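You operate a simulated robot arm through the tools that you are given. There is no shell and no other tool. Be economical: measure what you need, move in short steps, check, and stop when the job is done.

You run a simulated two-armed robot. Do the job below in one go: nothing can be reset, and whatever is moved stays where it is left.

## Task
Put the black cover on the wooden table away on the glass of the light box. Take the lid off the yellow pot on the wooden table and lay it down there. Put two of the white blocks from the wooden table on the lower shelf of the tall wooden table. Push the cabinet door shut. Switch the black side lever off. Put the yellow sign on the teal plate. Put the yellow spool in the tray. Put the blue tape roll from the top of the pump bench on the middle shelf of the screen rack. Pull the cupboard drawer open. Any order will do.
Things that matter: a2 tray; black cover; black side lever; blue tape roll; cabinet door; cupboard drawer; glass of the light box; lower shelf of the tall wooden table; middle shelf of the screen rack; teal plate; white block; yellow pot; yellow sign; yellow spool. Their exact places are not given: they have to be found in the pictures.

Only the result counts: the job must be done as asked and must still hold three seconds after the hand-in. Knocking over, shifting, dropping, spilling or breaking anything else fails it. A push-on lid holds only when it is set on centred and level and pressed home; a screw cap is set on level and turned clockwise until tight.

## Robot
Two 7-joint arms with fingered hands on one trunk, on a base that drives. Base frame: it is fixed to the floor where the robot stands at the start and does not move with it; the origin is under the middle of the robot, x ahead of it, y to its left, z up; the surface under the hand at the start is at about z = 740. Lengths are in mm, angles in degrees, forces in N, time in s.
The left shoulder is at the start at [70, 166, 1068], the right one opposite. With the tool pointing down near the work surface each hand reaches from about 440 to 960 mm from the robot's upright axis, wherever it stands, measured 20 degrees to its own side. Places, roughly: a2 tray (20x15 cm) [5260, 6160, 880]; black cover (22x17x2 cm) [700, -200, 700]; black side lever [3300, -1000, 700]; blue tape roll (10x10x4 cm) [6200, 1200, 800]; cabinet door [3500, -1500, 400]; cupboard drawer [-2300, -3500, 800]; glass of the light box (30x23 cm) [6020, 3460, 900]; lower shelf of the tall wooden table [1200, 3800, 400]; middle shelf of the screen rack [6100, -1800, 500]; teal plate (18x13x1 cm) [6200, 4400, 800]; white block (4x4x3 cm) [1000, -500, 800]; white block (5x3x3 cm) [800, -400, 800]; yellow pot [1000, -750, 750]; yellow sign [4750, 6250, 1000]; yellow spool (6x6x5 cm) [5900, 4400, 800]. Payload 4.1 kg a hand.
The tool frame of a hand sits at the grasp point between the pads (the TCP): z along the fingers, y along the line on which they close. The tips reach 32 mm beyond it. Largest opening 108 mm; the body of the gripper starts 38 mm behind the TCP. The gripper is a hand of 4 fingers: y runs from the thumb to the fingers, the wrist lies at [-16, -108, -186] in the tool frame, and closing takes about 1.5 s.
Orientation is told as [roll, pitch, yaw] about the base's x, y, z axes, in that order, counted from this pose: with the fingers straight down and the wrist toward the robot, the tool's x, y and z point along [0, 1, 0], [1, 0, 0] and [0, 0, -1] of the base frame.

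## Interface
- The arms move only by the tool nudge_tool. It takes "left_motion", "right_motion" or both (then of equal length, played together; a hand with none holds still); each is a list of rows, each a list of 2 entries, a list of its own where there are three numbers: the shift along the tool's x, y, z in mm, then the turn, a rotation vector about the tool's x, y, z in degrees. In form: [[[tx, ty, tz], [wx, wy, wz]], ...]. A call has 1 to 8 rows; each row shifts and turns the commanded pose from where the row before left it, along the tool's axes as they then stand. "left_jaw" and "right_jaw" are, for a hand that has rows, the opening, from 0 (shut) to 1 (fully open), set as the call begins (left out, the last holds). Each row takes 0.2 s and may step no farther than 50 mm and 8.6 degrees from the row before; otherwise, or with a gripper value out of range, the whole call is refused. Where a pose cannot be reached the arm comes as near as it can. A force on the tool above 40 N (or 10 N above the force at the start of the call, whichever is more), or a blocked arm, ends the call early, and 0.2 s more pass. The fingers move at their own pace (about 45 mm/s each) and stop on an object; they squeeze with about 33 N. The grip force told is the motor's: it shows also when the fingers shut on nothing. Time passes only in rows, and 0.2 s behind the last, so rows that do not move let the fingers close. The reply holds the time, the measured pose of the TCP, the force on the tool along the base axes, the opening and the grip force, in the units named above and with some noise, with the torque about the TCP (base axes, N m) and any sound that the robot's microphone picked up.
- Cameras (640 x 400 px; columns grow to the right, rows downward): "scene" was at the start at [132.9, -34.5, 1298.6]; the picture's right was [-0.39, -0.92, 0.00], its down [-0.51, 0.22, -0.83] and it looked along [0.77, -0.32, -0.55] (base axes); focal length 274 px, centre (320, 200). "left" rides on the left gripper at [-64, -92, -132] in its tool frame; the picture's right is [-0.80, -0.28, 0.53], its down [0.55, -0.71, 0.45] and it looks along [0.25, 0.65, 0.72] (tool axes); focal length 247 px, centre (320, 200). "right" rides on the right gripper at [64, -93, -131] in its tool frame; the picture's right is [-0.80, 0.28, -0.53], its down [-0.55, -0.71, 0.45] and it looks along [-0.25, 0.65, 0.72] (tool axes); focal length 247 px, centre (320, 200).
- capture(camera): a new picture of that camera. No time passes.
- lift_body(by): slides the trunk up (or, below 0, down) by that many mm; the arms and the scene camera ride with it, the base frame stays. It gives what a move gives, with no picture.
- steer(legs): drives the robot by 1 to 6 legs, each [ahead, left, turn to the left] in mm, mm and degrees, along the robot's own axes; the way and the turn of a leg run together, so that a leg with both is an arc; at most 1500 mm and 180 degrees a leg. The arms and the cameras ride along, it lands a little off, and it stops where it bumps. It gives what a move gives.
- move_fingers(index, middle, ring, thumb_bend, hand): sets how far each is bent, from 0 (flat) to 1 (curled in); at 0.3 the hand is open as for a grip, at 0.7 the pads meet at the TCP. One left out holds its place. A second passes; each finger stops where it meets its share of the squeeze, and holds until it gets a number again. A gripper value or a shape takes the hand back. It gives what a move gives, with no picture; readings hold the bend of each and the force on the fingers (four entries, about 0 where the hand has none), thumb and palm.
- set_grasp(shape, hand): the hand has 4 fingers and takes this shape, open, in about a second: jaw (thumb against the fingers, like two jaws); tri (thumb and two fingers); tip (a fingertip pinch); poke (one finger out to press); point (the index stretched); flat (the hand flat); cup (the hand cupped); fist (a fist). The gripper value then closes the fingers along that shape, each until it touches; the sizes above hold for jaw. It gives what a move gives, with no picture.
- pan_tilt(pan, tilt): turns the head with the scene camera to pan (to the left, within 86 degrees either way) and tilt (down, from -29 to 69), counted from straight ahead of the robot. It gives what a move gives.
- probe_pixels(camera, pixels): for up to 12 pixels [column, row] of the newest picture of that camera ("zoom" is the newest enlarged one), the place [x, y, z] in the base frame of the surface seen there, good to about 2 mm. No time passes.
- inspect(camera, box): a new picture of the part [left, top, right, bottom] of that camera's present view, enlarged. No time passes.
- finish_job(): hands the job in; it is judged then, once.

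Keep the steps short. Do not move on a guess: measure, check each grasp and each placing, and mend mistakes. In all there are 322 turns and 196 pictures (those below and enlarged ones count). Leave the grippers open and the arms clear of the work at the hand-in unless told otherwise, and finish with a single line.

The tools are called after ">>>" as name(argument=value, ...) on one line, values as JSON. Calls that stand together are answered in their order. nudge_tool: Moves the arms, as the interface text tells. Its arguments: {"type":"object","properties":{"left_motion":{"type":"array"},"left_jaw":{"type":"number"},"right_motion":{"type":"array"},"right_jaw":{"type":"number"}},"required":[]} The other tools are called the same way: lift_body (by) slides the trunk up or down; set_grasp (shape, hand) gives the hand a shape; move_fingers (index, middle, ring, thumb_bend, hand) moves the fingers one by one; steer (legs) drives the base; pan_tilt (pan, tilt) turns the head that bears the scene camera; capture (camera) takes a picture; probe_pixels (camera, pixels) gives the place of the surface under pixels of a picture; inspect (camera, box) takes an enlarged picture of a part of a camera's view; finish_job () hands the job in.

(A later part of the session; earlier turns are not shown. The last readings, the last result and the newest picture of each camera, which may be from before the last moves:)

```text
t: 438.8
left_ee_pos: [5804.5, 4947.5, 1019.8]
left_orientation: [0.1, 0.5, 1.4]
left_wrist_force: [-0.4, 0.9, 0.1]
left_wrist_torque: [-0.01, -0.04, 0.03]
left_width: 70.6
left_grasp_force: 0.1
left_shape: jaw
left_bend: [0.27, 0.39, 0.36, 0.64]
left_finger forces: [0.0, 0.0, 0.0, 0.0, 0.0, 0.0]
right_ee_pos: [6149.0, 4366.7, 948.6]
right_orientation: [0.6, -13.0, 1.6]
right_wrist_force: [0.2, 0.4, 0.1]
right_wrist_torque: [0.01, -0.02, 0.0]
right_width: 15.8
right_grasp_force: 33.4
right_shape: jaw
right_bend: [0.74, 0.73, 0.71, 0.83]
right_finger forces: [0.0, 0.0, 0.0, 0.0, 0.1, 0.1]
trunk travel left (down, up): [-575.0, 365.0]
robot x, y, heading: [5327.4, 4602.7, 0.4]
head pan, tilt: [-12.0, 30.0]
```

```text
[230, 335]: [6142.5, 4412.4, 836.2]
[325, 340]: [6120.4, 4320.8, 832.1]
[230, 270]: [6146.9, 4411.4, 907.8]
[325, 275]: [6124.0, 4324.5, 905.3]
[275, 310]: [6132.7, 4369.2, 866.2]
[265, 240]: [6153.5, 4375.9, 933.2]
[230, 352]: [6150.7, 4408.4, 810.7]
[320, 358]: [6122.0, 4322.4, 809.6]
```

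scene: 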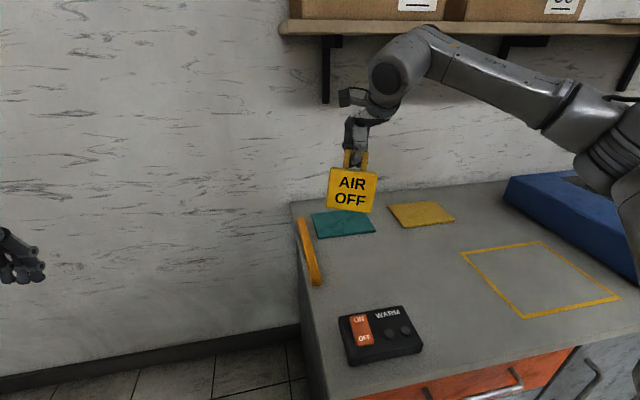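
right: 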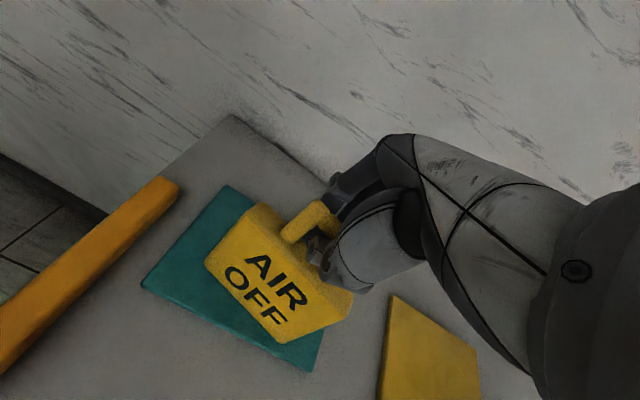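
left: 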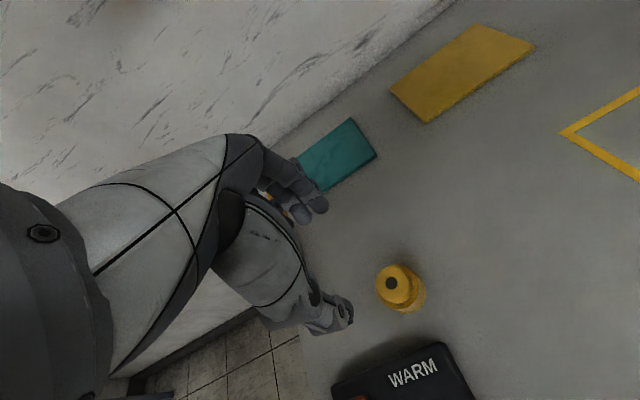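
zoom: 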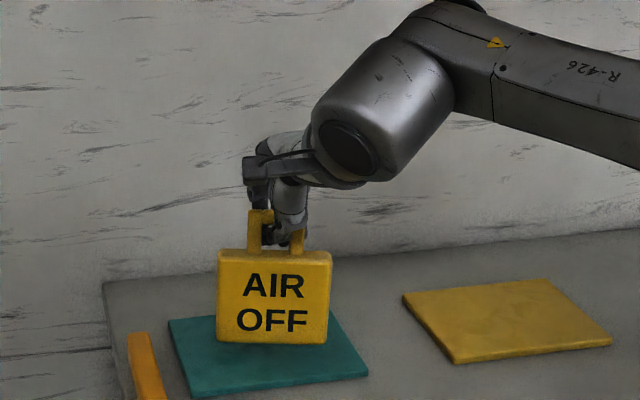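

The sign is now vertical within ~3°. I lower straight down to contact.

>>> nudge_tool(right_motion=[[[0, -2.3, 9.7], [0, 0, 0]], [[0, -0.9, 3.9], [0, 0, 0]], [[0, -0.7, 2.9], [0, 0, 0]], [[0, 0, 0], [0, 0, 0]]])

>>> inspect(camera="scene", box=[290, 110, 430, 240])

```text
t: 439.8
left_ee_pos: [5804.5, 4949.5, 1019.6]
left_orientation: [0.2, 0.2, 1.4]
left_wrist_force: [-1.0, 0.9, 0.1]
left_wrist_torque: [0.0, 0.02, 0.01]
left_width: 70.3
left_grasp_force: 0.1
left_shape: jaw
left_bend: [0.27, 0.39, 0.36, 0.64]
left_finger forces: [0.1, 0.1, 0.0, 0.0, 0.1, 0.0]
right_ee_pos: [6147.5, 4366.9, 934.2]
right_orientation: [0.6, -13.1, 1.7]
right_wrist_force: [-0.8, -1.1, 7.7]
right_wrist_torque: [0.07, -0.12, -0.05]
right_width: 15.7
right_grasp_force: 32.8
right_shape: jaw
right_bend: [0.74, 0.73, 0.71, 0.84]
right_finger forces: [0.1, 0.1, 0.0, 0.0, 0.0, 0.1]
trunk travel left (down, up): [-575.0, 365.0]
robot x, y, heading: [5328.2, 4595.1, 0.4]
head pan, tilt: [-12.0, 30.0]
```

```text
3.08 times, centred on (360, 175) of scene
```

zoom: 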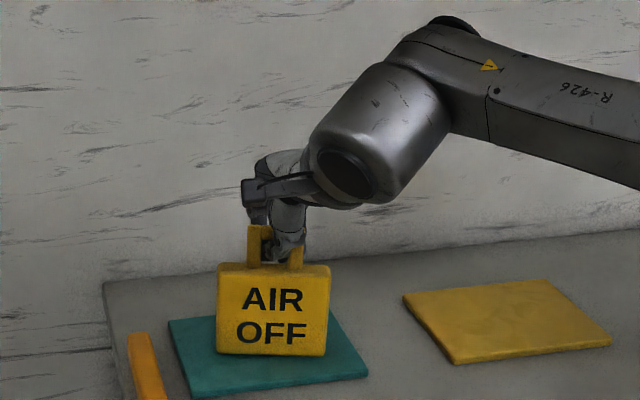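

Standing with 8 N contact. I open the hand slowly.

>>> nudge_tool(right_motion=[[[0, 0, 0], [0, 0, 0]], [[0, 0, 0], [0, 0, 0]], [[0, 0, 0], [0, 0, 0]], [[0, 0, 0], [0, 0, 0]], [[0, 0, 0], [0, 0, 0]]], right_jaw=0.6)

>>> inspect(camera="scene", box=[290, 110, 430, 240])

>>> inspect(camera="right", box=[180, 160, 380, 350])

```text
t: 441.0
left_ee_pos: [5802.3, 4950.6, 1020.3]
left_orientation: [0.0, 0.2, 1.2]
left_wrist_force: [0.1, 0.2, 0.2]
left_wrist_torque: [0.01, -0.01, -0.03]
left_width: 70.4
left_grasp_force: 0.0
left_shape: jaw
left_bend: [0.27, 0.39, 0.36, 0.64]
left_finger forces: [0.1, 0.1, 0.0, 0.0, 0.0, 0.0]
right_ee_pos: [6145.5, 4367.7, 935.9]
right_orientation: [0.5, -13.1, 1.7]
right_wrist_force: [4.3, 4.5, 26.4]
right_wrist_torque: [0.39, 0.02, -0.02]
right_width: 54.3
right_grasp_force: 0.0
right_shape: jaw
right_bend: [0.28, 0.41, 0.38, 0.82]
right_finger forces: [0.1, 0.0, 0.0, 0.1, 26.7, 0.0]
trunk travel left (down, up): [-575.0, 365.0]
robot x, y, heading: [5328.4, 4600.9, 0.5]
head pan, tilt: [-12.0, 30.0]
```

```text
3.08 times, centred on (360, 175) of scene
```

zoom: 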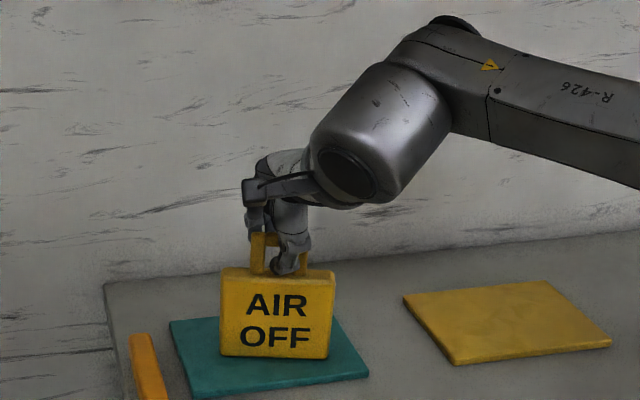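

```text
2.11 times, centred on (280, 255) of right
```

zoom: 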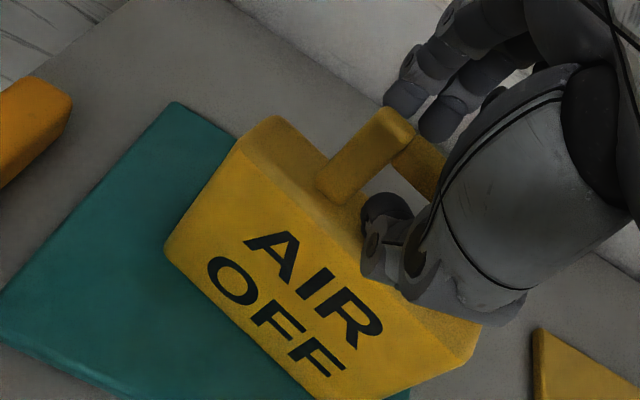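

Fingers are clear; the thumb rests on the body top (27 N). I raise 4 mm and open fully so the thumb leaves the loop.

>>> nudge_tool(right_motion=[[[0, 0.5, -2], [0, 0, 0]], [[0, 0.5, -2], [0, 0, 0]], [[0, 0, 0], [0, 0, 0]], [[0, 0, 0], [0, 0, 0]], [[0, 0, 0], [0, 0, 0]], [[0, 0, 0], [0, 0, 0]]], right_jaw=1)

>>> inspect(camera="scene", box=[290, 110, 430, 240])

>>> inspect(camera="right", box=[180, 160, 380, 350])

```text
t: 441.8
left_ee_pos: [5807.1, 4947.0, 1018.4]
left_orientation: [0.2, 0.5, 1.4]
left_wrist_force: [0.5, -0.3, 1.1]
left_wrist_torque: [0.01, 0.07, 0.01]
left_width: 70.4
left_grasp_force: 0.1
left_shape: jaw
left_bend: [0.27, 0.39, 0.36, 0.64]
left_finger forces: [0.0, 0.0, 0.1, 0.0, 0.0, 0.0]
right_ee_pos: [6151.0, 4365.2, 935.1]
right_orientation: [0.8, -13.0, 1.5]
right_wrist_force: [0.1, -0.1, -1.2]
right_wrist_torque: [0.07, 0.02, 0.0]
right_width: 107.6
right_grasp_force: 0.0
right_shape: jaw
right_bend: [0.3, 0.3, 0.3, 0.3]
right_finger forces: [0.1, 0.0, 0.0, 0.1, 0.1, 0.1]
trunk travel left (down, up): [-575.0, 365.0]
robot x, y, heading: [5330.6, 4599.7, 0.5]
head pan, tilt: [-12.0, 30.0]
stopped in row 3 (right hand): the force on the tool passed its limit at 42 N (the readings are from after the stop); the commanded pose is now the measured one
```

```text
3.08 times, centred on (360, 175) of scene
```

zoom: 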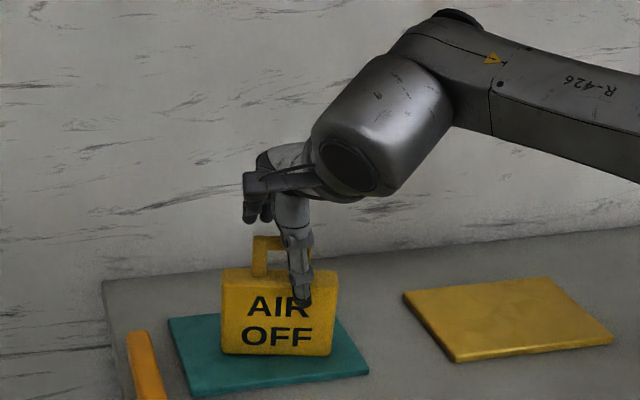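

```text
2.11 times, centred on (280, 255) of right
```

zoom: 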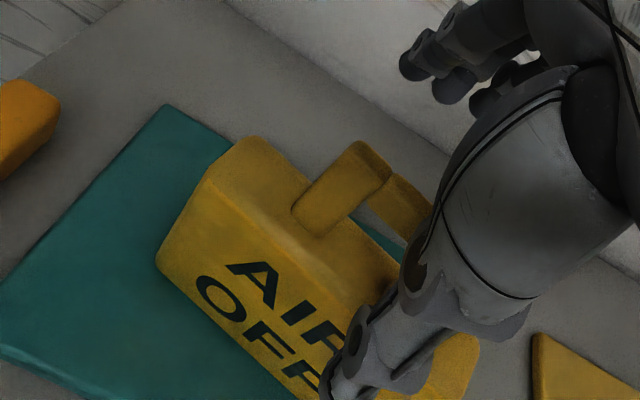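

The sign stands free. I raise the hand straight up and verify.

>>> nudge_tool(right_motion=[[[0, 4.5, -19.5], [0, 0, 0]], [[0, 7, -30], [0, 0, 0]], [[0, 9, -39], [0, 0, 0]], [[0, 9, -39], [0, 0, 0]], [[0, -20, -10], [6.5, 0, 0]], [[0, -40, 0], [6.5, 0, 0]], [[0, -40, 0], [0, 0, 0]]])

>>> inspect(camera="scene", box=[260, 110, 460, 260])

>>> probe_pixels(camera="zoom", pixels=[[240, 195], [320, 200], [240, 250], [320, 252], [330, 270], [180, 235]])

```text
t: 443.4
left_ee_pos: [5803.9, 4948.1, 1020.9]
left_orientation: [0.1, 0.3, 1.4]
left_wrist_force: [-0.3, -0.2, -0.7]
left_wrist_torque: [0.0, 0.0, 0.0]
left_width: 70.4
left_grasp_force: 0.0
left_shape: jaw
left_bend: [0.27, 0.39, 0.36, 0.64]
left_finger forces: [0.0, 0.0, 0.1, 0.1, 0.0, 0.1]
right_ee_pos: [6045.1, 4360.7, 1069.6]
right_orientation: [0.7, -0.3, 2.0]
right_wrist_force: [0.4, -0.3, 0.1]
right_wrist_torque: [0.01, -0.02, -0.02]
right_width: 107.5
right_grasp_force: 0.0
right_shape: jaw
right_bend: [0.3, 0.3, 0.3, 0.3]
right_finger forces: [0.0, 0.0, 0.0, 0.1, 0.0, 0.0]
trunk travel left (down, up): [-575.0, 365.0]
robot x, y, heading: [5327.7, 4600.5, 0.6]
head pan, tilt: [-12.0, 30.0]
```

```text
2.67 times, centred on (360, 185) of scene
```

zoom: 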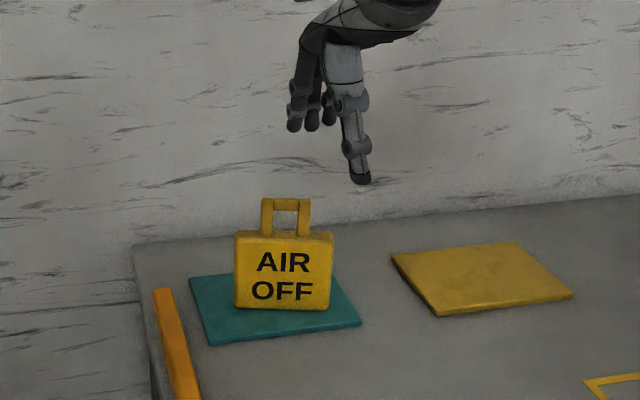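

```text
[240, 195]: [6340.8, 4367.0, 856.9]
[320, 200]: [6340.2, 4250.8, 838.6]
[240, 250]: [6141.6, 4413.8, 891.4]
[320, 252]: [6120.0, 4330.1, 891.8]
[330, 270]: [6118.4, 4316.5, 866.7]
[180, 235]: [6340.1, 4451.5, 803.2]
```

The sign stands well on the teal plate. Next: the tape roll. I back off and strafe right toward the pump bench.

>>> steer(legs=[[-330, 0, -0.6], [0, -1500, 0], [0, -1500, 0]])

>>> pan_tilt(pan=-15, tilt=25)

>>> capture(camera="scene")

```text
t: 459.6
left_ee_pos: [5439.9, 1964.6, 1020.3]
left_orientation: [0.0, 0.5, 0.2]
left_wrist_force: [0.1, 0.6, 0.5]
left_wrist_torque: [0.0, 0.0, 0.02]
left_width: 70.4
left_grasp_force: 0.0
left_shape: jaw
left_bend: [0.27, 0.39, 0.36, 0.64]
left_finger forces: [0.0, 0.1, 0.0, 0.0, 0.0, 0.1]
right_ee_pos: [5670.4, 1372.3, 1070.4]
right_orientation: [0.7, -0.3, 0.7]
right_wrist_force: [-0.2, 0.5, 0.0]
right_wrist_torque: [0.0, -0.02, 0.0]
right_width: 107.6
right_grasp_force: 0.1
right_shape: jaw
right_bend: [0.3, 0.3, 0.3, 0.3]
right_finger forces: [0.0, 0.1, 0.0, 0.0, 0.0, 0.0]
trunk travel left (down, up): [-575.0, 365.0]
robot x, y, heading: [4955.9, 1626.0, -0.8]
head pan, tilt: [-12.0, 30.0]
```

```text
t: 460.2
left_ee_pos: [5439.9, 1965.4, 1020.0]
left_orientation: [0.0, 0.4, 0.2]
left_wrist_force: [0.1, 0.4, 0.2]
left_wrist_torque: [0.02, 0.02, -0.01]
left_width: 70.1
left_grasp_force: 0.0
left_shape: jaw
left_bend: [0.27, 0.39, 0.36, 0.64]
left_finger forces: [0.0, 0.1, 0.1, 0.0, 0.1, 0.1]
right_ee_pos: [5670.3, 1372.5, 1070.2]
right_orientation: [0.6, -0.3, 0.6]
right_wrist_force: [0.3, 0.1, 0.1]
right_wrist_torque: [0.0, -0.03, -0.02]
right_width: 107.9
right_grasp_force: 0.0
right_shape: jaw
right_bend: [0.3, 0.3, 0.3, 0.3]
right_finger forces: [0.0, 0.1, 0.0, 0.1, 0.1, 0.0]
trunk travel left (down, up): [-575.0, 365.0]
robot x, y, heading: [4958.2, 1627.8, -0.7]
head pan, tilt: [-15.0, 25.0]
```

```text
43 pictures are left
```

scene: 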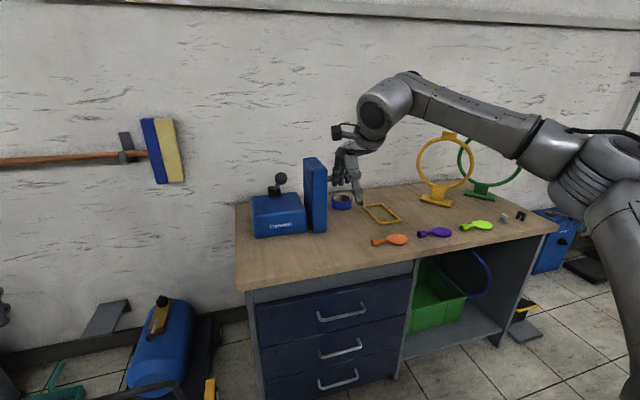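

I see the blue tape roll at (341,201). I probe it and neighbours.

>>> probe_pixels(camera="scene", pixels=[[342, 196], [333, 200], [350, 200], [341, 206], [341, 193], [320, 200], [366, 210], [250, 285], [545, 230], [440, 195]])

```text
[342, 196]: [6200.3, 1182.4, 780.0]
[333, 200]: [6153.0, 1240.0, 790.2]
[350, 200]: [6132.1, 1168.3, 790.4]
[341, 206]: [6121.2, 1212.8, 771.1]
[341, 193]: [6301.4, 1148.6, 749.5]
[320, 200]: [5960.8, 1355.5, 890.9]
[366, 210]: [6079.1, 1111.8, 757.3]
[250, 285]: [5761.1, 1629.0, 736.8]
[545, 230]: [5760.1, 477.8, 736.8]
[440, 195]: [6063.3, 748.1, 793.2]
```

Roll: top z 790, centre ≈(6170,1200). I'll grip its far wall with the thumb inside the hole. I position the robot: strafe 228, then 462 ahead.

>>> steer(legs=[[0, -222, 0.7], [455, 0, 0]])

>>> capture(camera="right")

```text
t: 464.3
left_ee_pos: [5895.3, 1744.6, 1019.3]
left_orientation: [0.1, 0.4, 0.7]
left_wrist_force: [-1.1, -0.1, -0.4]
left_wrist_torque: [-0.01, 0.04, -0.03]
left_width: 70.2
left_grasp_force: 0.0
left_shape: jaw
left_bend: [0.27, 0.39, 0.36, 0.64]
left_finger forces: [0.0, 0.0, 0.0, 0.0, 0.0, 0.1]
right_ee_pos: [6131.7, 1156.2, 1070.0]
right_orientation: [0.6, -0.2, 1.3]
right_wrist_force: [0.7, 0.9, 0.4]
right_wrist_torque: [-0.02, 0.04, -0.02]
right_width: 107.8
right_grasp_force: 0.0
right_shape: jaw
right_bend: [0.3, 0.3, 0.3, 0.3]
right_finger forces: [0.0, 0.0, 0.1, 0.0, 0.1, 0.0]
trunk travel left (down, up): [-575.0, 365.0]
robot x, y, heading: [5416.5, 1401.2, -0.2]
head pan, tilt: [-15.0, 25.0]
```

```text
42 pictures are left
```

right: 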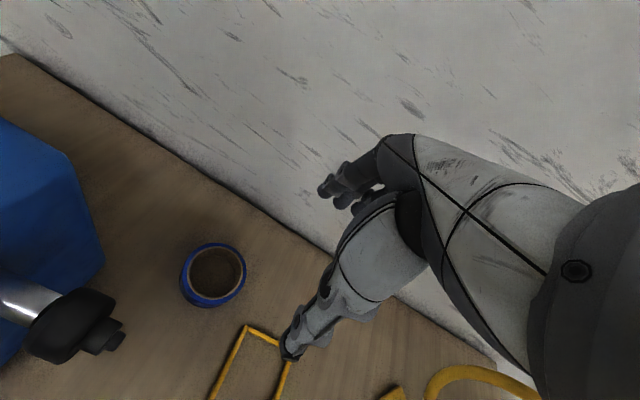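

>>> probe_pixels(camera="right", pixels=[[189, 268], [243, 268], [218, 245], [213, 297], [236, 252], [215, 270], [240, 258], [228, 248]])

```text
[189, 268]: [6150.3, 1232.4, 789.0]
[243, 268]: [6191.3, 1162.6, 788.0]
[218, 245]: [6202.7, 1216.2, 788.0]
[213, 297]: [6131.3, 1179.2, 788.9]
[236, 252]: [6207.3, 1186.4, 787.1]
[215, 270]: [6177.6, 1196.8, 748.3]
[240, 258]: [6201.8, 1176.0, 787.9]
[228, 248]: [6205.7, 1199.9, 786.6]
```

Ring centre ≈(6169,1197), mid-wall radius ≈41. I set TCP over the far wall (6211,1197) with opening ~60 and descend part way.

>>> nudge_tool(right_motion=[[[20, 40, 0], [0, 0, 0]], [[19, 40, 0], [0, 0, 0]], [[0, 0, 48], [0, 0, 0]], [[0, 0, 48], [0, 0, 0]], [[0, 0, 48], [0, 0, 0]], [[0, 0, 48], [0, 0, 0]], [[0, 0, 0], [0, 0, 0]]], right_jaw=0.5)

>>> capture(camera="right")

>>> probe_pixels(camera="right", pixels=[[290, 320], [320, 235], [285, 270], [260, 290]])

```text
t: 465.9
left_ee_pos: [5894.8, 1745.0, 1020.0]
left_orientation: [0.1, 0.4, 0.8]
left_wrist_force: [0.8, -0.2, 0.3]
left_wrist_torque: [0.0, 0.01, 0.01]
left_width: 70.7
left_grasp_force: 0.1
left_shape: jaw
left_bend: [0.27, 0.39, 0.36, 0.64]
left_finger forces: [0.1, 0.1, 0.0, 0.0, 0.0, 0.0]
right_ee_pos: [6210.4, 1197.5, 879.2]
right_orientation: [0.7, -0.3, 1.4]
right_wrist_force: [-0.5, 0.0, 0.1]
right_wrist_torque: [-0.02, -0.03, 0.02]
right_width: 54.5
right_grasp_force: 0.0
right_shape: jaw
right_bend: [0.74, 0.45, 0.42, 0.71]
right_finger forces: [0.0, 0.1, 0.1, 0.0, 0.0, 0.0]
trunk travel left (down, up): [-575.0, 365.0]
robot x, y, heading: [5415.3, 1400.1, 0.0]
head pan, tilt: [-15.0, 25.0]
```

```text
41 pictures are left
```

right: 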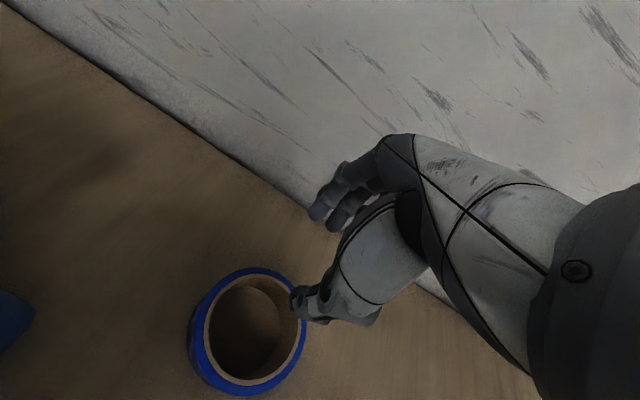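

```text
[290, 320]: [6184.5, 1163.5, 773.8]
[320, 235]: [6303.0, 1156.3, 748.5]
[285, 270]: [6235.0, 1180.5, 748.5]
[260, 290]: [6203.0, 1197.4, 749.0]
```

I use opening 0.6 (all fingers open) and descend the last 90 mm.

>>> nudge_tool(right_motion=[[[0, 0, 0], [0, 0, 0]], [[0, 0, 0], [0, 0, 0]], [[0, 0, 40], [0, 0, 0]], [[0, 0, 35], [0, 0, 0]], [[0, 0, 14], [0, 0, 0]], [[0, 0, 0], [0, 0, 0]]], right_jaw=0.6)

>>> capture(camera="right")

```text
t: 467.3
left_ee_pos: [5894.9, 1744.8, 1019.7]
left_orientation: [0.1, 0.5, 0.9]
left_wrist_force: [-0.2, 0.3, -0.7]
left_wrist_torque: [-0.02, -0.02, -0.02]
left_width: 70.5
left_grasp_force: 0.0
left_shape: jaw
left_bend: [0.27, 0.39, 0.36, 0.64]
left_finger forces: [0.0, 0.0, 0.0, 0.0, 0.0, 0.1]
right_ee_pos: [6212.1, 1200.9, 790.4]
right_orientation: [0.7, -0.3, 1.3]
right_wrist_force: [-0.1, 0.1, 0.3]
right_wrist_torque: [0.02, -0.02, 0.01]
right_width: 64.3
right_grasp_force: 0.1
right_shape: jaw
right_bend: [0.28, 0.41, 0.38, 0.67]
right_finger forces: [0.1, 0.1, 0.1, 0.0, 0.0, 0.1]
trunk travel left (down, up): [-575.0, 365.0]
robot x, y, heading: [5416.3, 1401.5, 0.0]
head pan, tilt: [-15.0, 25.0]
```

```text
40 pictures are left
```

right: 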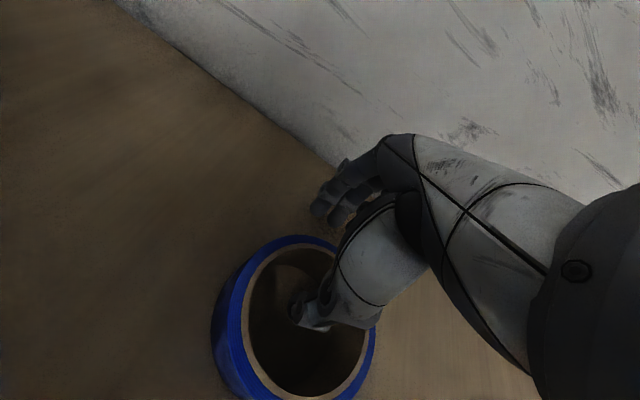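

The thumb is in the hole, fingers outside. I close and lift.

>>> nudge_tool(right_motion=[[[0, 0, 0], [0, 0, 0]], [[0, 0, 0], [0, 0, 0]], [[0, 0, 0], [0, 0, 0]], [[0, 0, 0], [0, 0, 0]], [[0, 0, 0], [0, 0, 0]], [[0, 0, 0], [0, 0, 0]], [[0, 0, 0], [0, 0, 0]]], right_jaw=0)

>>> nudge_tool(right_motion=[[[0, 0, -30], [0, 0, 0]], [[0, 0, -45], [0, 0, 0]], [[0, 0, -45], [0, 0, 0]], [[0, 0, -45], [0, 0, 0]], [[0, 0, -45], [0, 0, 0]], [[0, 0, -40], [0, 0, 0]]])

>>> capture(camera="right")

```text
t: 468.9
left_ee_pos: [5894.7, 1745.2, 1019.8]
left_orientation: [0.1, 0.4, 0.9]
left_wrist_force: [-0.1, -0.9, -0.3]
left_wrist_torque: [-0.01, 0.04, 0.01]
left_width: 70.5
left_grasp_force: 0.1
left_shape: jaw
left_bend: [0.27, 0.39, 0.36, 0.64]
left_finger forces: [0.0, 0.1, 0.0, 0.0, 0.0, 0.1]
right_ee_pos: [6213.2, 1200.1, 789.3]
right_orientation: [0.8, -0.3, 1.3]
right_wrist_force: [0.5, 0.7, 0.2]
right_wrist_torque: [0.02, -0.02, -0.01]
right_width: 2.5
right_grasp_force: 32.7
right_shape: jaw
right_bend: [0.69, 0.68, 0.7, 0.71]
right_finger forces: [17.2, 8.9, 3.2, 0.0, 29.5, 0.1]
trunk travel left (down, up): [-575.0, 365.0]
robot x, y, heading: [5412.6, 1399.5, -0.2]
head pan, tilt: [-15.0, 25.0]
```

```text
t: 470.3
left_ee_pos: [5893.9, 1745.5, 1020.0]
left_orientation: [0.1, 0.4, 0.9]
left_wrist_force: [-0.4, 0.0, 0.7]
left_wrist_torque: [0.02, -0.02, -0.01]
left_width: 70.5
left_grasp_force: 0.1
left_shape: jaw
left_bend: [0.27, 0.39, 0.36, 0.64]
left_finger forces: [0.0, 0.1, 0.0, 0.0, 0.0, 0.1]
right_ee_pos: [6206.5, 1198.5, 1040.2]
right_orientation: [0.7, -0.3, 1.3]
right_wrist_force: [0.1, -0.5, -0.4]
right_wrist_torque: [-0.02, -0.03, -0.02]
right_width: 2.8
right_grasp_force: 32.5
right_shape: jaw
right_bend: [0.69, 0.69, 0.7, 0.71]
right_finger forces: [17.3, 8.9, 3.3, 0.0, 29.5, 0.0]
trunk travel left (down, up): [-575.0, 365.0]
robot x, y, heading: [5415.7, 1400.2, -0.2]
head pan, tilt: [-15.0, 25.0]
```

```text
39 pictures are left
```

right: 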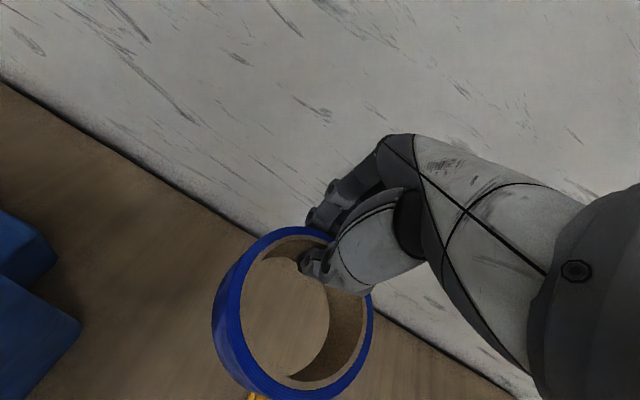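

The roll is held level. I back off and look toward the screen rack (to the right).

>>> steer(legs=[[-420, 0, 0]])

>>> pan_tilt(pan=-62, tilt=15)

>>> capture(camera="scene")

```text
t: 472.8
left_ee_pos: [5474.1, 1749.7, 1019.6]
left_orientation: [0.1, 0.4, 1.7]
left_wrist_force: [0.2, 0.1, 0.1]
left_wrist_torque: [-0.02, -0.03, -0.02]
left_width: 70.5
left_grasp_force: 0.0
left_shape: jaw
left_bend: [0.27, 0.39, 0.36, 0.64]
left_finger forces: [0.0, 0.1, 0.0, 0.0, 0.0, 0.1]
right_ee_pos: [5794.8, 1208.0, 1038.7]
right_orientation: [0.7, -0.3, 2.2]
right_wrist_force: [-0.8, 0.3, -1.3]
right_wrist_torque: [0.02, -0.02, 0.0]
right_width: 2.4
right_grasp_force: 33.2
right_shape: jaw
right_bend: [0.69, 0.69, 0.7, 0.71]
right_finger forces: [17.3, 9.0, 3.2, 0.0, 29.4, 0.1]
trunk travel left (down, up): [-575.0, 365.0]
robot x, y, heading: [5004.7, 1397.5, 1.1]
head pan, tilt: [-15.0, 25.0]
```

```text
t: 474.0
left_ee_pos: [5475.4, 1749.6, 1018.8]
left_orientation: [0.1, 0.3, 1.7]
left_wrist_force: [-0.2, -0.8, 0.0]
left_wrist_torque: [0.0, -0.02, -0.01]
left_width: 70.3
left_grasp_force: 0.2
left_shape: jaw
left_bend: [0.27, 0.39, 0.36, 0.64]
left_finger forces: [0.0, 0.0, 0.0, 0.1, 0.1, 0.1]
right_ee_pos: [5794.2, 1207.7, 1039.1]
right_orientation: [0.7, -0.3, 2.2]
right_wrist_force: [0.9, -0.4, -0.8]
right_wrist_torque: [-0.02, -0.05, -0.01]
right_width: 3.0
right_grasp_force: 33.2
right_shape: jaw
right_bend: [0.69, 0.69, 0.7, 0.71]
right_finger forces: [17.3, 8.9, 3.2, 0.0, 29.4, 0.0]
trunk travel left (down, up): [-575.0, 365.0]
robot x, y, heading: [4999.7, 1396.2, 0.8]
head pan, tilt: [-62.0, 15.0]
```

```text
38 pictures are left
```

scene: 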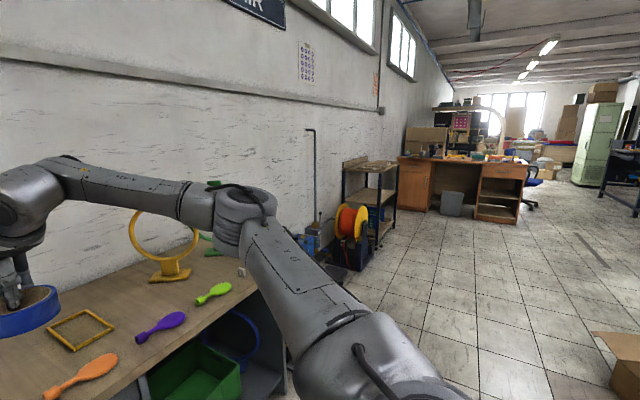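

The rack stands at ~(368,200) past the orange reel. I probe it and obstacles.

>>> probe_pixels(camera="scene", pixels=[[375, 168], [345, 185], [396, 175], [372, 195], [365, 205], [385, 212], [372, 245], [370, 265], [360, 220], [430, 205], [620, 345], [395, 230]])

>>> steer(legs=[[0, -1300, -1], [0, -1200, 0]])

>>> pan_tilt(pan=-30, tilt=25)

>>> capture(camera="scene")

```text
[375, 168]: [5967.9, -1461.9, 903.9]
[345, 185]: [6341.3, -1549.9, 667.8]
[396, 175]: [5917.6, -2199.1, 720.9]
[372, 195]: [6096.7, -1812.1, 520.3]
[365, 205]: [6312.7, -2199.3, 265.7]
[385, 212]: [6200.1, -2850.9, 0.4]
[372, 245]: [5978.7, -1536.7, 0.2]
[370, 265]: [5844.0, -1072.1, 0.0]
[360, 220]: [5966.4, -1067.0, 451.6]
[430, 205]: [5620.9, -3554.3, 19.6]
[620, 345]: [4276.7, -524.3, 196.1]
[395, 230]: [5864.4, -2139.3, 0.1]
```

```text
t: 486.0
left_ee_pos: [5523.7, -708.4, 1021.1]
left_orientation: [0.2, 0.5, 0.9]
left_wrist_force: [0.4, 0.3, 0.1]
left_wrist_torque: [-0.02, 0.02, -0.01]
left_width: 70.1
left_grasp_force: 0.0
left_shape: jaw
left_bend: [0.27, 0.39, 0.36, 0.64]
left_finger forces: [0.0, 0.0, 0.1, 0.0, 0.0, 0.0]
right_ee_pos: [5837.4, -1256.1, 1038.3]
right_orientation: [0.7, -0.2, 1.4]
right_wrist_force: [0.9, 1.0, -1.1]
right_wrist_torque: [0.01, -0.05, -0.03]
right_width: 2.7
right_grasp_force: 33.2
right_shape: jaw
right_bend: [0.69, 0.69, 0.7, 0.71]
right_finger forces: [17.4, 9.0, 3.2, 0.0, 29.5, 0.0]
trunk travel left (down, up): [-575.0, 365.0]
robot x, y, heading: [5043.3, -1055.5, 0.2]
head pan, tilt: [-62.0, 15.0]
```

```text
t: 487.0
left_ee_pos: [5523.3, -707.4, 1019.5]
left_orientation: [0.0, 0.3, 0.9]
left_wrist_force: [-0.4, -0.2, 1.0]
left_wrist_torque: [-0.01, 0.01, -0.02]
left_width: 70.4
left_grasp_force: 0.1
left_shape: jaw
left_bend: [0.27, 0.39, 0.36, 0.64]
left_finger forces: [0.0, 0.1, 0.1, 0.0, 0.1, 0.0]
right_ee_pos: [5837.5, -1254.9, 1037.6]
right_orientation: [0.7, -0.2, 1.3]
right_wrist_force: [-0.9, -0.3, -1.3]
right_wrist_torque: [0.0, -0.04, -0.03]
right_width: 2.6
right_grasp_force: 32.8
right_shape: jaw
right_bend: [0.69, 0.69, 0.7, 0.71]
right_finger forces: [17.5, 9.0, 3.3, 0.0, 29.5, 0.0]
trunk travel left (down, up): [-575.0, 365.0]
robot x, y, heading: [5045.1, -1052.6, 0.2]
head pan, tilt: [-30.0, 25.0]
```

```text
37 pictures are left
```

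scene: 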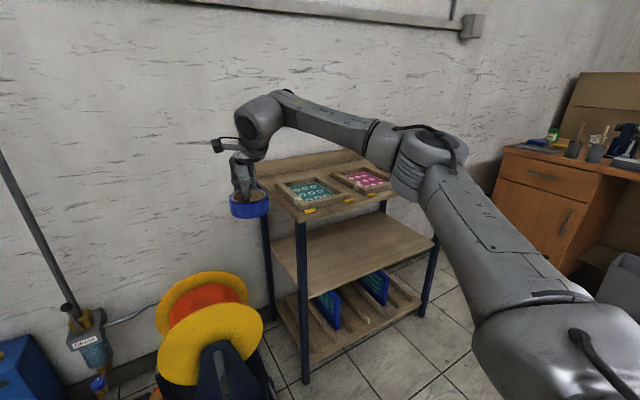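

>>> probe_pixels(camera="scene", pixels=[[302, 270], [432, 265], [350, 245], [340, 270], [300, 245], [410, 235], [340, 205], [300, 212], [395, 195], [375, 260], [265, 250], [240, 340]])

```text
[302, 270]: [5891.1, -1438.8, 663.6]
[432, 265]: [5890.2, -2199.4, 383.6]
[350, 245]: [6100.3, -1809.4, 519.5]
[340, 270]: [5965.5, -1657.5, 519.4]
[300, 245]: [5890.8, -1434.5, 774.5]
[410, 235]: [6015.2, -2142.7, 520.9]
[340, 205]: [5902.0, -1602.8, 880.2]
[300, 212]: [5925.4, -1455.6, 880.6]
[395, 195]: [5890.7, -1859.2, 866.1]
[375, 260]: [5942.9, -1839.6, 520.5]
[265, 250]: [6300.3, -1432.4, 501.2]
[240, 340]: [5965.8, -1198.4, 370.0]
```

Rack: front edge x≈5885, posts at y≈-1435 and -2200, middle shelf z 520, top shelf 880. Plan: stand at y≈-1585, lower the trunk 430, drive in so the ring sits ~75 mm inside the front edge.

>>> steer(legs=[[-110, -530, 0]])

>>> lift_body(by=-390)

>>> pan_tilt(pan=-10, tilt=18)

>>> capture(camera="scene")

```text
t: 490.1
left_ee_pos: [5415.4, -1249.1, 1020.0]
left_orientation: [0.1, 0.4, 1.1]
left_wrist_force: [0.0, -0.5, 0.8]
left_wrist_torque: [0.0, 0.02, 0.0]
left_width: 70.6
left_grasp_force: 0.1
left_shape: jaw
left_bend: [0.27, 0.39, 0.36, 0.64]
left_finger forces: [0.0, 0.0, 0.0, 0.1, 0.0, 0.0]
right_ee_pos: [5729.2, -1794.0, 1037.9]
right_orientation: [0.7, -0.4, 1.5]
right_wrist_force: [-0.5, 0.2, -0.9]
right_wrist_torque: [0.04, -0.02, 0.0]
right_width: 2.5
right_grasp_force: 32.6
right_shape: jaw
right_bend: [0.69, 0.69, 0.7, 0.71]
right_finger forces: [17.5, 9.0, 3.3, 0.1, 29.5, 0.1]
trunk travel left (down, up): [-575.0, 365.0]
robot x, y, heading: [4939.7, -1593.4, 0.4]
head pan, tilt: [-30.0, 25.0]
```

```text
t: 493.9
left_ee_pos: [5414.6, -1248.9, 629.2]
left_orientation: [0.2, 0.4, 1.2]
left_wrist_force: [0.2, -0.6, 0.3]
left_wrist_torque: [-0.02, 0.01, -0.03]
left_width: 70.3
left_grasp_force: 0.1
left_shape: jaw
left_bend: [0.27, 0.39, 0.36, 0.64]
left_finger forces: [0.0, 0.1, 0.0, 0.0, 0.0, 0.0]
right_ee_pos: [5730.6, -1793.3, 648.1]
right_orientation: [0.6, -0.2, 1.5]
right_wrist_force: [0.1, 0.2, -0.9]
right_wrist_torque: [-0.01, -0.06, -0.02]
right_width: 2.9
right_grasp_force: 32.8
right_shape: jaw
right_bend: [0.69, 0.69, 0.7, 0.71]
right_finger forces: [17.4, 9.0, 3.2, 0.1, 29.5, 0.0]
trunk travel left (down, up): [-185.0, 755.0]
robot x, y, heading: [4939.5, -1587.6, 0.1]
head pan, tilt: [-30.0, 25.0]
```

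```text
t: 494.7
left_ee_pos: [5415.6, -1248.4, 629.9]
left_orientation: [0.1, 0.5, 1.1]
left_wrist_force: [0.6, -0.5, 0.3]
left_wrist_torque: [0.02, 0.0, -0.01]
left_width: 70.5
left_grasp_force: 0.0
left_shape: jaw
left_bend: [0.27, 0.39, 0.36, 0.64]
left_finger forces: [0.0, 0.0, 0.0, 0.0, 0.0, 0.0]
right_ee_pos: [5730.0, -1793.6, 649.1]
right_orientation: [0.8, -0.2, 1.6]
right_wrist_force: [-0.6, -0.4, -1.4]
right_wrist_torque: [-0.01, -0.03, 0.01]
right_width: 2.5
right_grasp_force: 32.5
right_shape: jaw
right_bend: [0.69, 0.69, 0.7, 0.71]
right_finger forces: [17.4, 9.0, 3.2, 0.0, 29.5, 0.0]
trunk travel left (down, up): [-185.0, 755.0]
robot x, y, heading: [4938.3, -1596.7, 0.1]
head pan, tilt: [-10.0, 18.0]
```

```text
36 pictures are left
```

scene: 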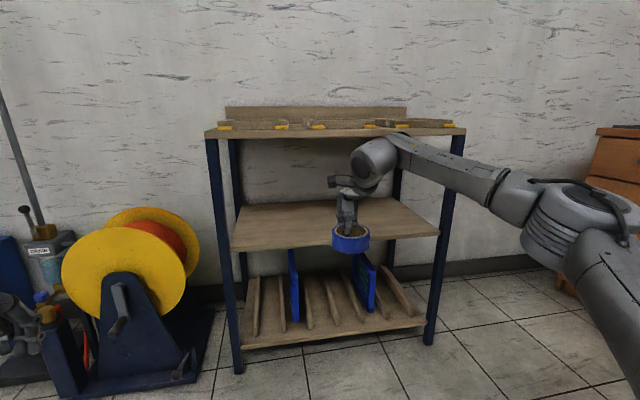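

I check the wrist's height against the top shelf's underside.

>>> probe_pixels(camera="scene", pixels=[[378, 142], [400, 136], [430, 148], [330, 137], [350, 225], [500, 180]])

>>> lift_body(by=-45)

```text
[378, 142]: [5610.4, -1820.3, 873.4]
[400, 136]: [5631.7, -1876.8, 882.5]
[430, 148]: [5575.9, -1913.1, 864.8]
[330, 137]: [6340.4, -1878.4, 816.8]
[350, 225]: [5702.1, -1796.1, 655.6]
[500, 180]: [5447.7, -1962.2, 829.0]
```

```text
t: 495.6
left_ee_pos: [5415.5, -1246.5, 584.1]
left_orientation: [0.1, 0.4, 1.1]
left_wrist_force: [0.2, -0.4, 0.4]
left_wrist_torque: [0.03, 0.0, 0.03]
left_width: 70.7
left_grasp_force: 0.1
left_shape: jaw
left_bend: [0.27, 0.39, 0.36, 0.64]
left_finger forces: [0.1, 0.0, 0.0, 0.0, 0.1, 0.1]
right_ee_pos: [5729.9, -1793.3, 604.3]
right_orientation: [0.7, -0.3, 1.4]
right_wrist_force: [1.0, 0.0, -1.0]
right_wrist_torque: [0.02, -0.06, -0.01]
right_width: 2.7
right_grasp_force: 33.1
right_shape: jaw
right_bend: [0.69, 0.69, 0.7, 0.71]
right_finger forces: [17.4, 9.0, 3.1, 0.0, 29.5, 0.1]
trunk travel left (down, up): [-140.0, 800.0]
robot x, y, heading: [4937.4, -1592.5, 0.1]
head pan, tilt: [-10.0, 18.0]
```

With TCP at ~575 the wrist top will be ~805, below the shelf (≈850), and the ring bottom ~536 above the middle shelf (520). I lower 29 and drive in 180, check, then the rest.

>>> lift_body(by=-29)

>>> steer(legs=[[180, 0, 0]])

>>> capture(camera="scene")

>>> probe_pixels(camera="scene", pixels=[[330, 133], [330, 140], [300, 215], [378, 150], [350, 240], [370, 250]])

```text
t: 496.3
left_ee_pos: [5415.5, -1248.1, 555.9]
left_orientation: [0.1, 0.4, 1.1]
left_wrist_force: [0.2, -0.1, 0.0]
left_wrist_torque: [-0.04, 0.0, 0.01]
left_width: 70.1
left_grasp_force: 0.1
left_shape: jaw
left_bend: [0.27, 0.39, 0.36, 0.64]
left_finger forces: [0.0, 0.0, 0.0, 0.0, 0.0, 0.0]
right_ee_pos: [5729.7, -1794.1, 574.4]
right_orientation: [0.7, -0.3, 1.5]
right_wrist_force: [-0.5, 0.4, -1.1]
right_wrist_torque: [0.04, -0.04, 0.0]
right_width: 2.3
right_grasp_force: 32.8
right_shape: jaw
right_bend: [0.69, 0.69, 0.7, 0.71]
right_finger forces: [17.5, 9.0, 3.2, 0.1, 29.5, 0.0]
trunk travel left (down, up): [-111.0, 829.0]
robot x, y, heading: [4934.4, -1594.2, 0.2]
head pan, tilt: [-10.0, 18.0]
```

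```text
t: 497.8
left_ee_pos: [5594.2, -1247.4, 555.4]
left_orientation: [0.0, 0.3, 1.1]
left_wrist_force: [0.5, -0.6, 0.1]
left_wrist_torque: [0.0, 0.03, -0.02]
left_width: 70.3
left_grasp_force: 0.0
left_shape: jaw
left_bend: [0.27, 0.39, 0.36, 0.64]
left_finger forces: [0.1, 0.0, 0.1, 0.0, 0.1, 0.1]
right_ee_pos: [5908.3, -1792.6, 574.4]
right_orientation: [0.7, -0.1, 1.5]
right_wrist_force: [-0.1, 0.3, 0.0]
right_wrist_torque: [0.0, -0.04, 0.02]
right_width: 2.6
right_grasp_force: 33.1
right_shape: jaw
right_bend: [0.69, 0.69, 0.7, 0.71]
right_finger forces: [17.4, 9.0, 3.3, 0.0, 29.7, 0.1]
trunk travel left (down, up): [-111.0, 829.0]
robot x, y, heading: [5115.0, -1592.9, -0.1]
head pan, tilt: [-10.0, 18.0]
```

```text
35 pictures are left
```

scene: 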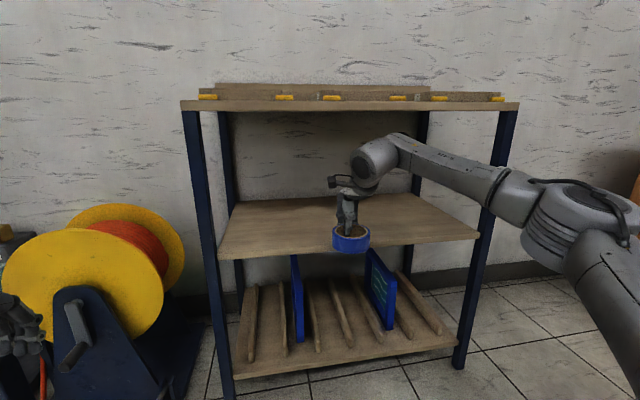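

```text
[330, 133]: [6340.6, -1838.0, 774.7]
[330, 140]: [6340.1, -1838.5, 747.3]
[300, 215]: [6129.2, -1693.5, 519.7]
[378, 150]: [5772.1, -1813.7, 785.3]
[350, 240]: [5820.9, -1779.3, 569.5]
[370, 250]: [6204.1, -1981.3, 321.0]
```

Clear. I drive 92 more, then lower in small trunk steps to contact.

>>> steer(legs=[[92, 0, 0]])

>>> nudge_tool(right_motion=[[[0, 0, 6], [0, 0, 0]], [[0, 0, 4], [0, 0, 0]], [[0, 0, 2], [0, 0, 0]]])

>>> inspect(camera="scene", box=[260, 100, 460, 270])

```text
t: 498.9
left_ee_pos: [5683.2, -1246.2, 555.2]
left_orientation: [0.1, 0.4, 1.1]
left_wrist_force: [0.9, -0.1, -0.3]
left_wrist_torque: [0.02, 0.02, -0.03]
left_width: 70.5
left_grasp_force: 0.1
left_shape: jaw
left_bend: [0.27, 0.39, 0.36, 0.64]
left_finger forces: [0.0, 0.0, 0.1, 0.0, 0.1, 0.0]
right_ee_pos: [5998.2, -1791.8, 573.1]
right_orientation: [0.7, -0.2, 1.6]
right_wrist_force: [-0.1, 0.5, -1.0]
right_wrist_torque: [0.01, -0.06, -0.01]
right_width: 2.4
right_grasp_force: 33.1
right_shape: jaw
right_bend: [0.69, 0.69, 0.7, 0.71]
right_finger forces: [17.4, 9.0, 3.3, 0.0, 29.7, 0.0]
trunk travel left (down, up): [-111.0, 829.0]
robot x, y, heading: [5199.5, -1593.1, 0.3]
head pan, tilt: [-10.0, 18.0]
```

```text
t: 499.7
left_ee_pos: [5683.7, -1248.1, 555.4]
left_orientation: [0.2, 0.3, 1.1]
left_wrist_force: [0.1, 0.3, 0.1]
left_wrist_torque: [-0.01, 0.03, -0.01]
left_width: 70.6
left_grasp_force: 0.0
left_shape: jaw
left_bend: [0.27, 0.39, 0.36, 0.64]
left_finger forces: [0.1, 0.1, 0.1, 0.0, 0.0, 0.1]
right_ee_pos: [5998.0, -1793.4, 562.1]
right_orientation: [0.7, -0.2, 1.5]
right_wrist_force: [-0.5, 0.0, -0.5]
right_wrist_torque: [-0.02, -0.01, -0.02]
right_width: 2.7
right_grasp_force: 32.8
right_shape: jaw
right_bend: [0.69, 0.69, 0.7, 0.71]
right_finger forces: [17.4, 9.1, 3.3, 0.0, 29.6, 0.0]
trunk travel left (down, up): [-111.0, 829.0]
robot x, y, heading: [5207.6, -1592.9, 0.2]
head pan, tilt: [-10.0, 18.0]
```

```text
2.35 times, centred on (360, 185) of scene
```

zoom: 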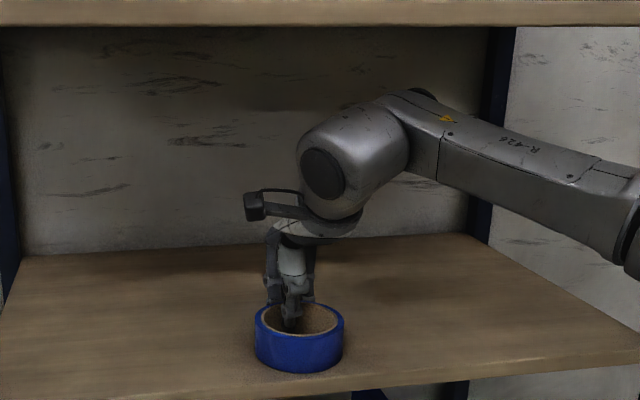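

Nearly down. I lower 2–3 mm more to contact, then open and rise.

>>> nudge_tool(right_motion=[[[0, 0, 1.5], [0, 0, 0]], [[0, 0, 1.5], [0, 0, 0]], [[0, 0, 0], [0, 0, 0]]])

>>> nudge_tool(right_motion=[[[0, 0, 0], [0, 0, 0]], [[0, 0, 0], [0, 0, 0]], [[0, 0, 0], [0, 0, 0]], [[0, 0, 0], [0, 0, 0]], [[0, 0, 0], [0, 0, 0]], [[0, 0, -25], [0, 0, 0]], [[0, 0, -25], [0, 0, 0]]], right_jaw=0.6)

>>> inspect(camera="scene", box=[260, 100, 460, 270])

```text
t: 500.5
left_ee_pos: [5683.5, -1247.3, 556.5]
left_orientation: [0.1, 0.4, 1.1]
left_wrist_force: [-0.3, 0.1, 0.2]
left_wrist_torque: [-0.02, 0.04, -0.03]
left_width: 70.5
left_grasp_force: 0.1
left_shape: jaw
left_bend: [0.27, 0.39, 0.36, 0.64]
left_finger forces: [0.0, 0.1, 0.0, 0.1, 0.0, 0.0]
right_ee_pos: [5998.7, -1792.9, 559.9]
right_orientation: [0.6, -0.4, 1.5]
right_wrist_force: [0.0, -2.1, 5.0]
right_wrist_torque: [0.01, 0.01, 0.02]
right_width: 2.9
right_grasp_force: 33.1
right_shape: jaw
right_bend: [0.69, 0.69, 0.7, 0.71]
right_finger forces: [17.8, 9.3, 3.6, 0.0, 30.9, 0.0]
trunk travel left (down, up): [-111.0, 829.0]
robot x, y, heading: [5204.2, -1593.0, 0.1]
head pan, tilt: [-10.0, 18.0]
```

```text
t: 502.1
left_ee_pos: [5683.3, -1248.1, 556.2]
left_orientation: [0.1, 0.3, 1.1]
left_wrist_force: [0.0, 0.6, 0.8]
left_wrist_torque: [-0.02, 0.0, -0.01]
left_width: 70.4
left_grasp_force: 0.1
left_shape: jaw
left_bend: [0.27, 0.39, 0.36, 0.64]
left_finger forces: [0.0, 0.0, 0.0, 0.0, 0.0, 0.0]
right_ee_pos: [5999.3, -1791.7, 610.3]
right_orientation: [0.8, -0.4, 1.5]
right_wrist_force: [-1.1, -0.4, -0.3]
right_wrist_torque: [0.0, -0.02, 0.02]
right_width: 64.5
right_grasp_force: 0.1
right_shape: jaw
right_bend: [0.28, 0.41, 0.38, 0.67]
right_finger forces: [0.0, 0.1, 0.0, 0.0, 0.0, 0.1]
trunk travel left (down, up): [-111.0, 829.0]
robot x, y, heading: [5206.5, -1592.9, 0.2]
head pan, tilt: [-10.0, 18.0]
```

```text
2.35 times, centred on (360, 185) of scene
```

zoom: 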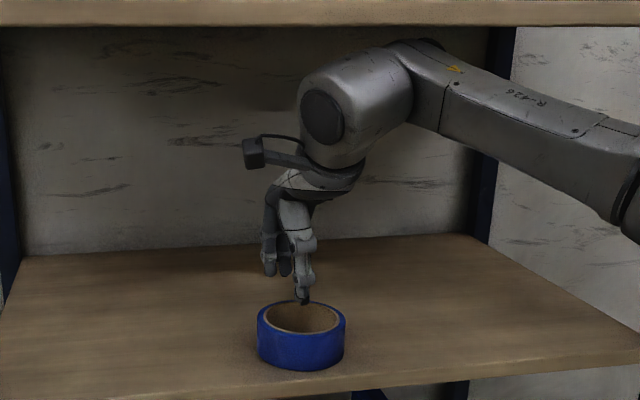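

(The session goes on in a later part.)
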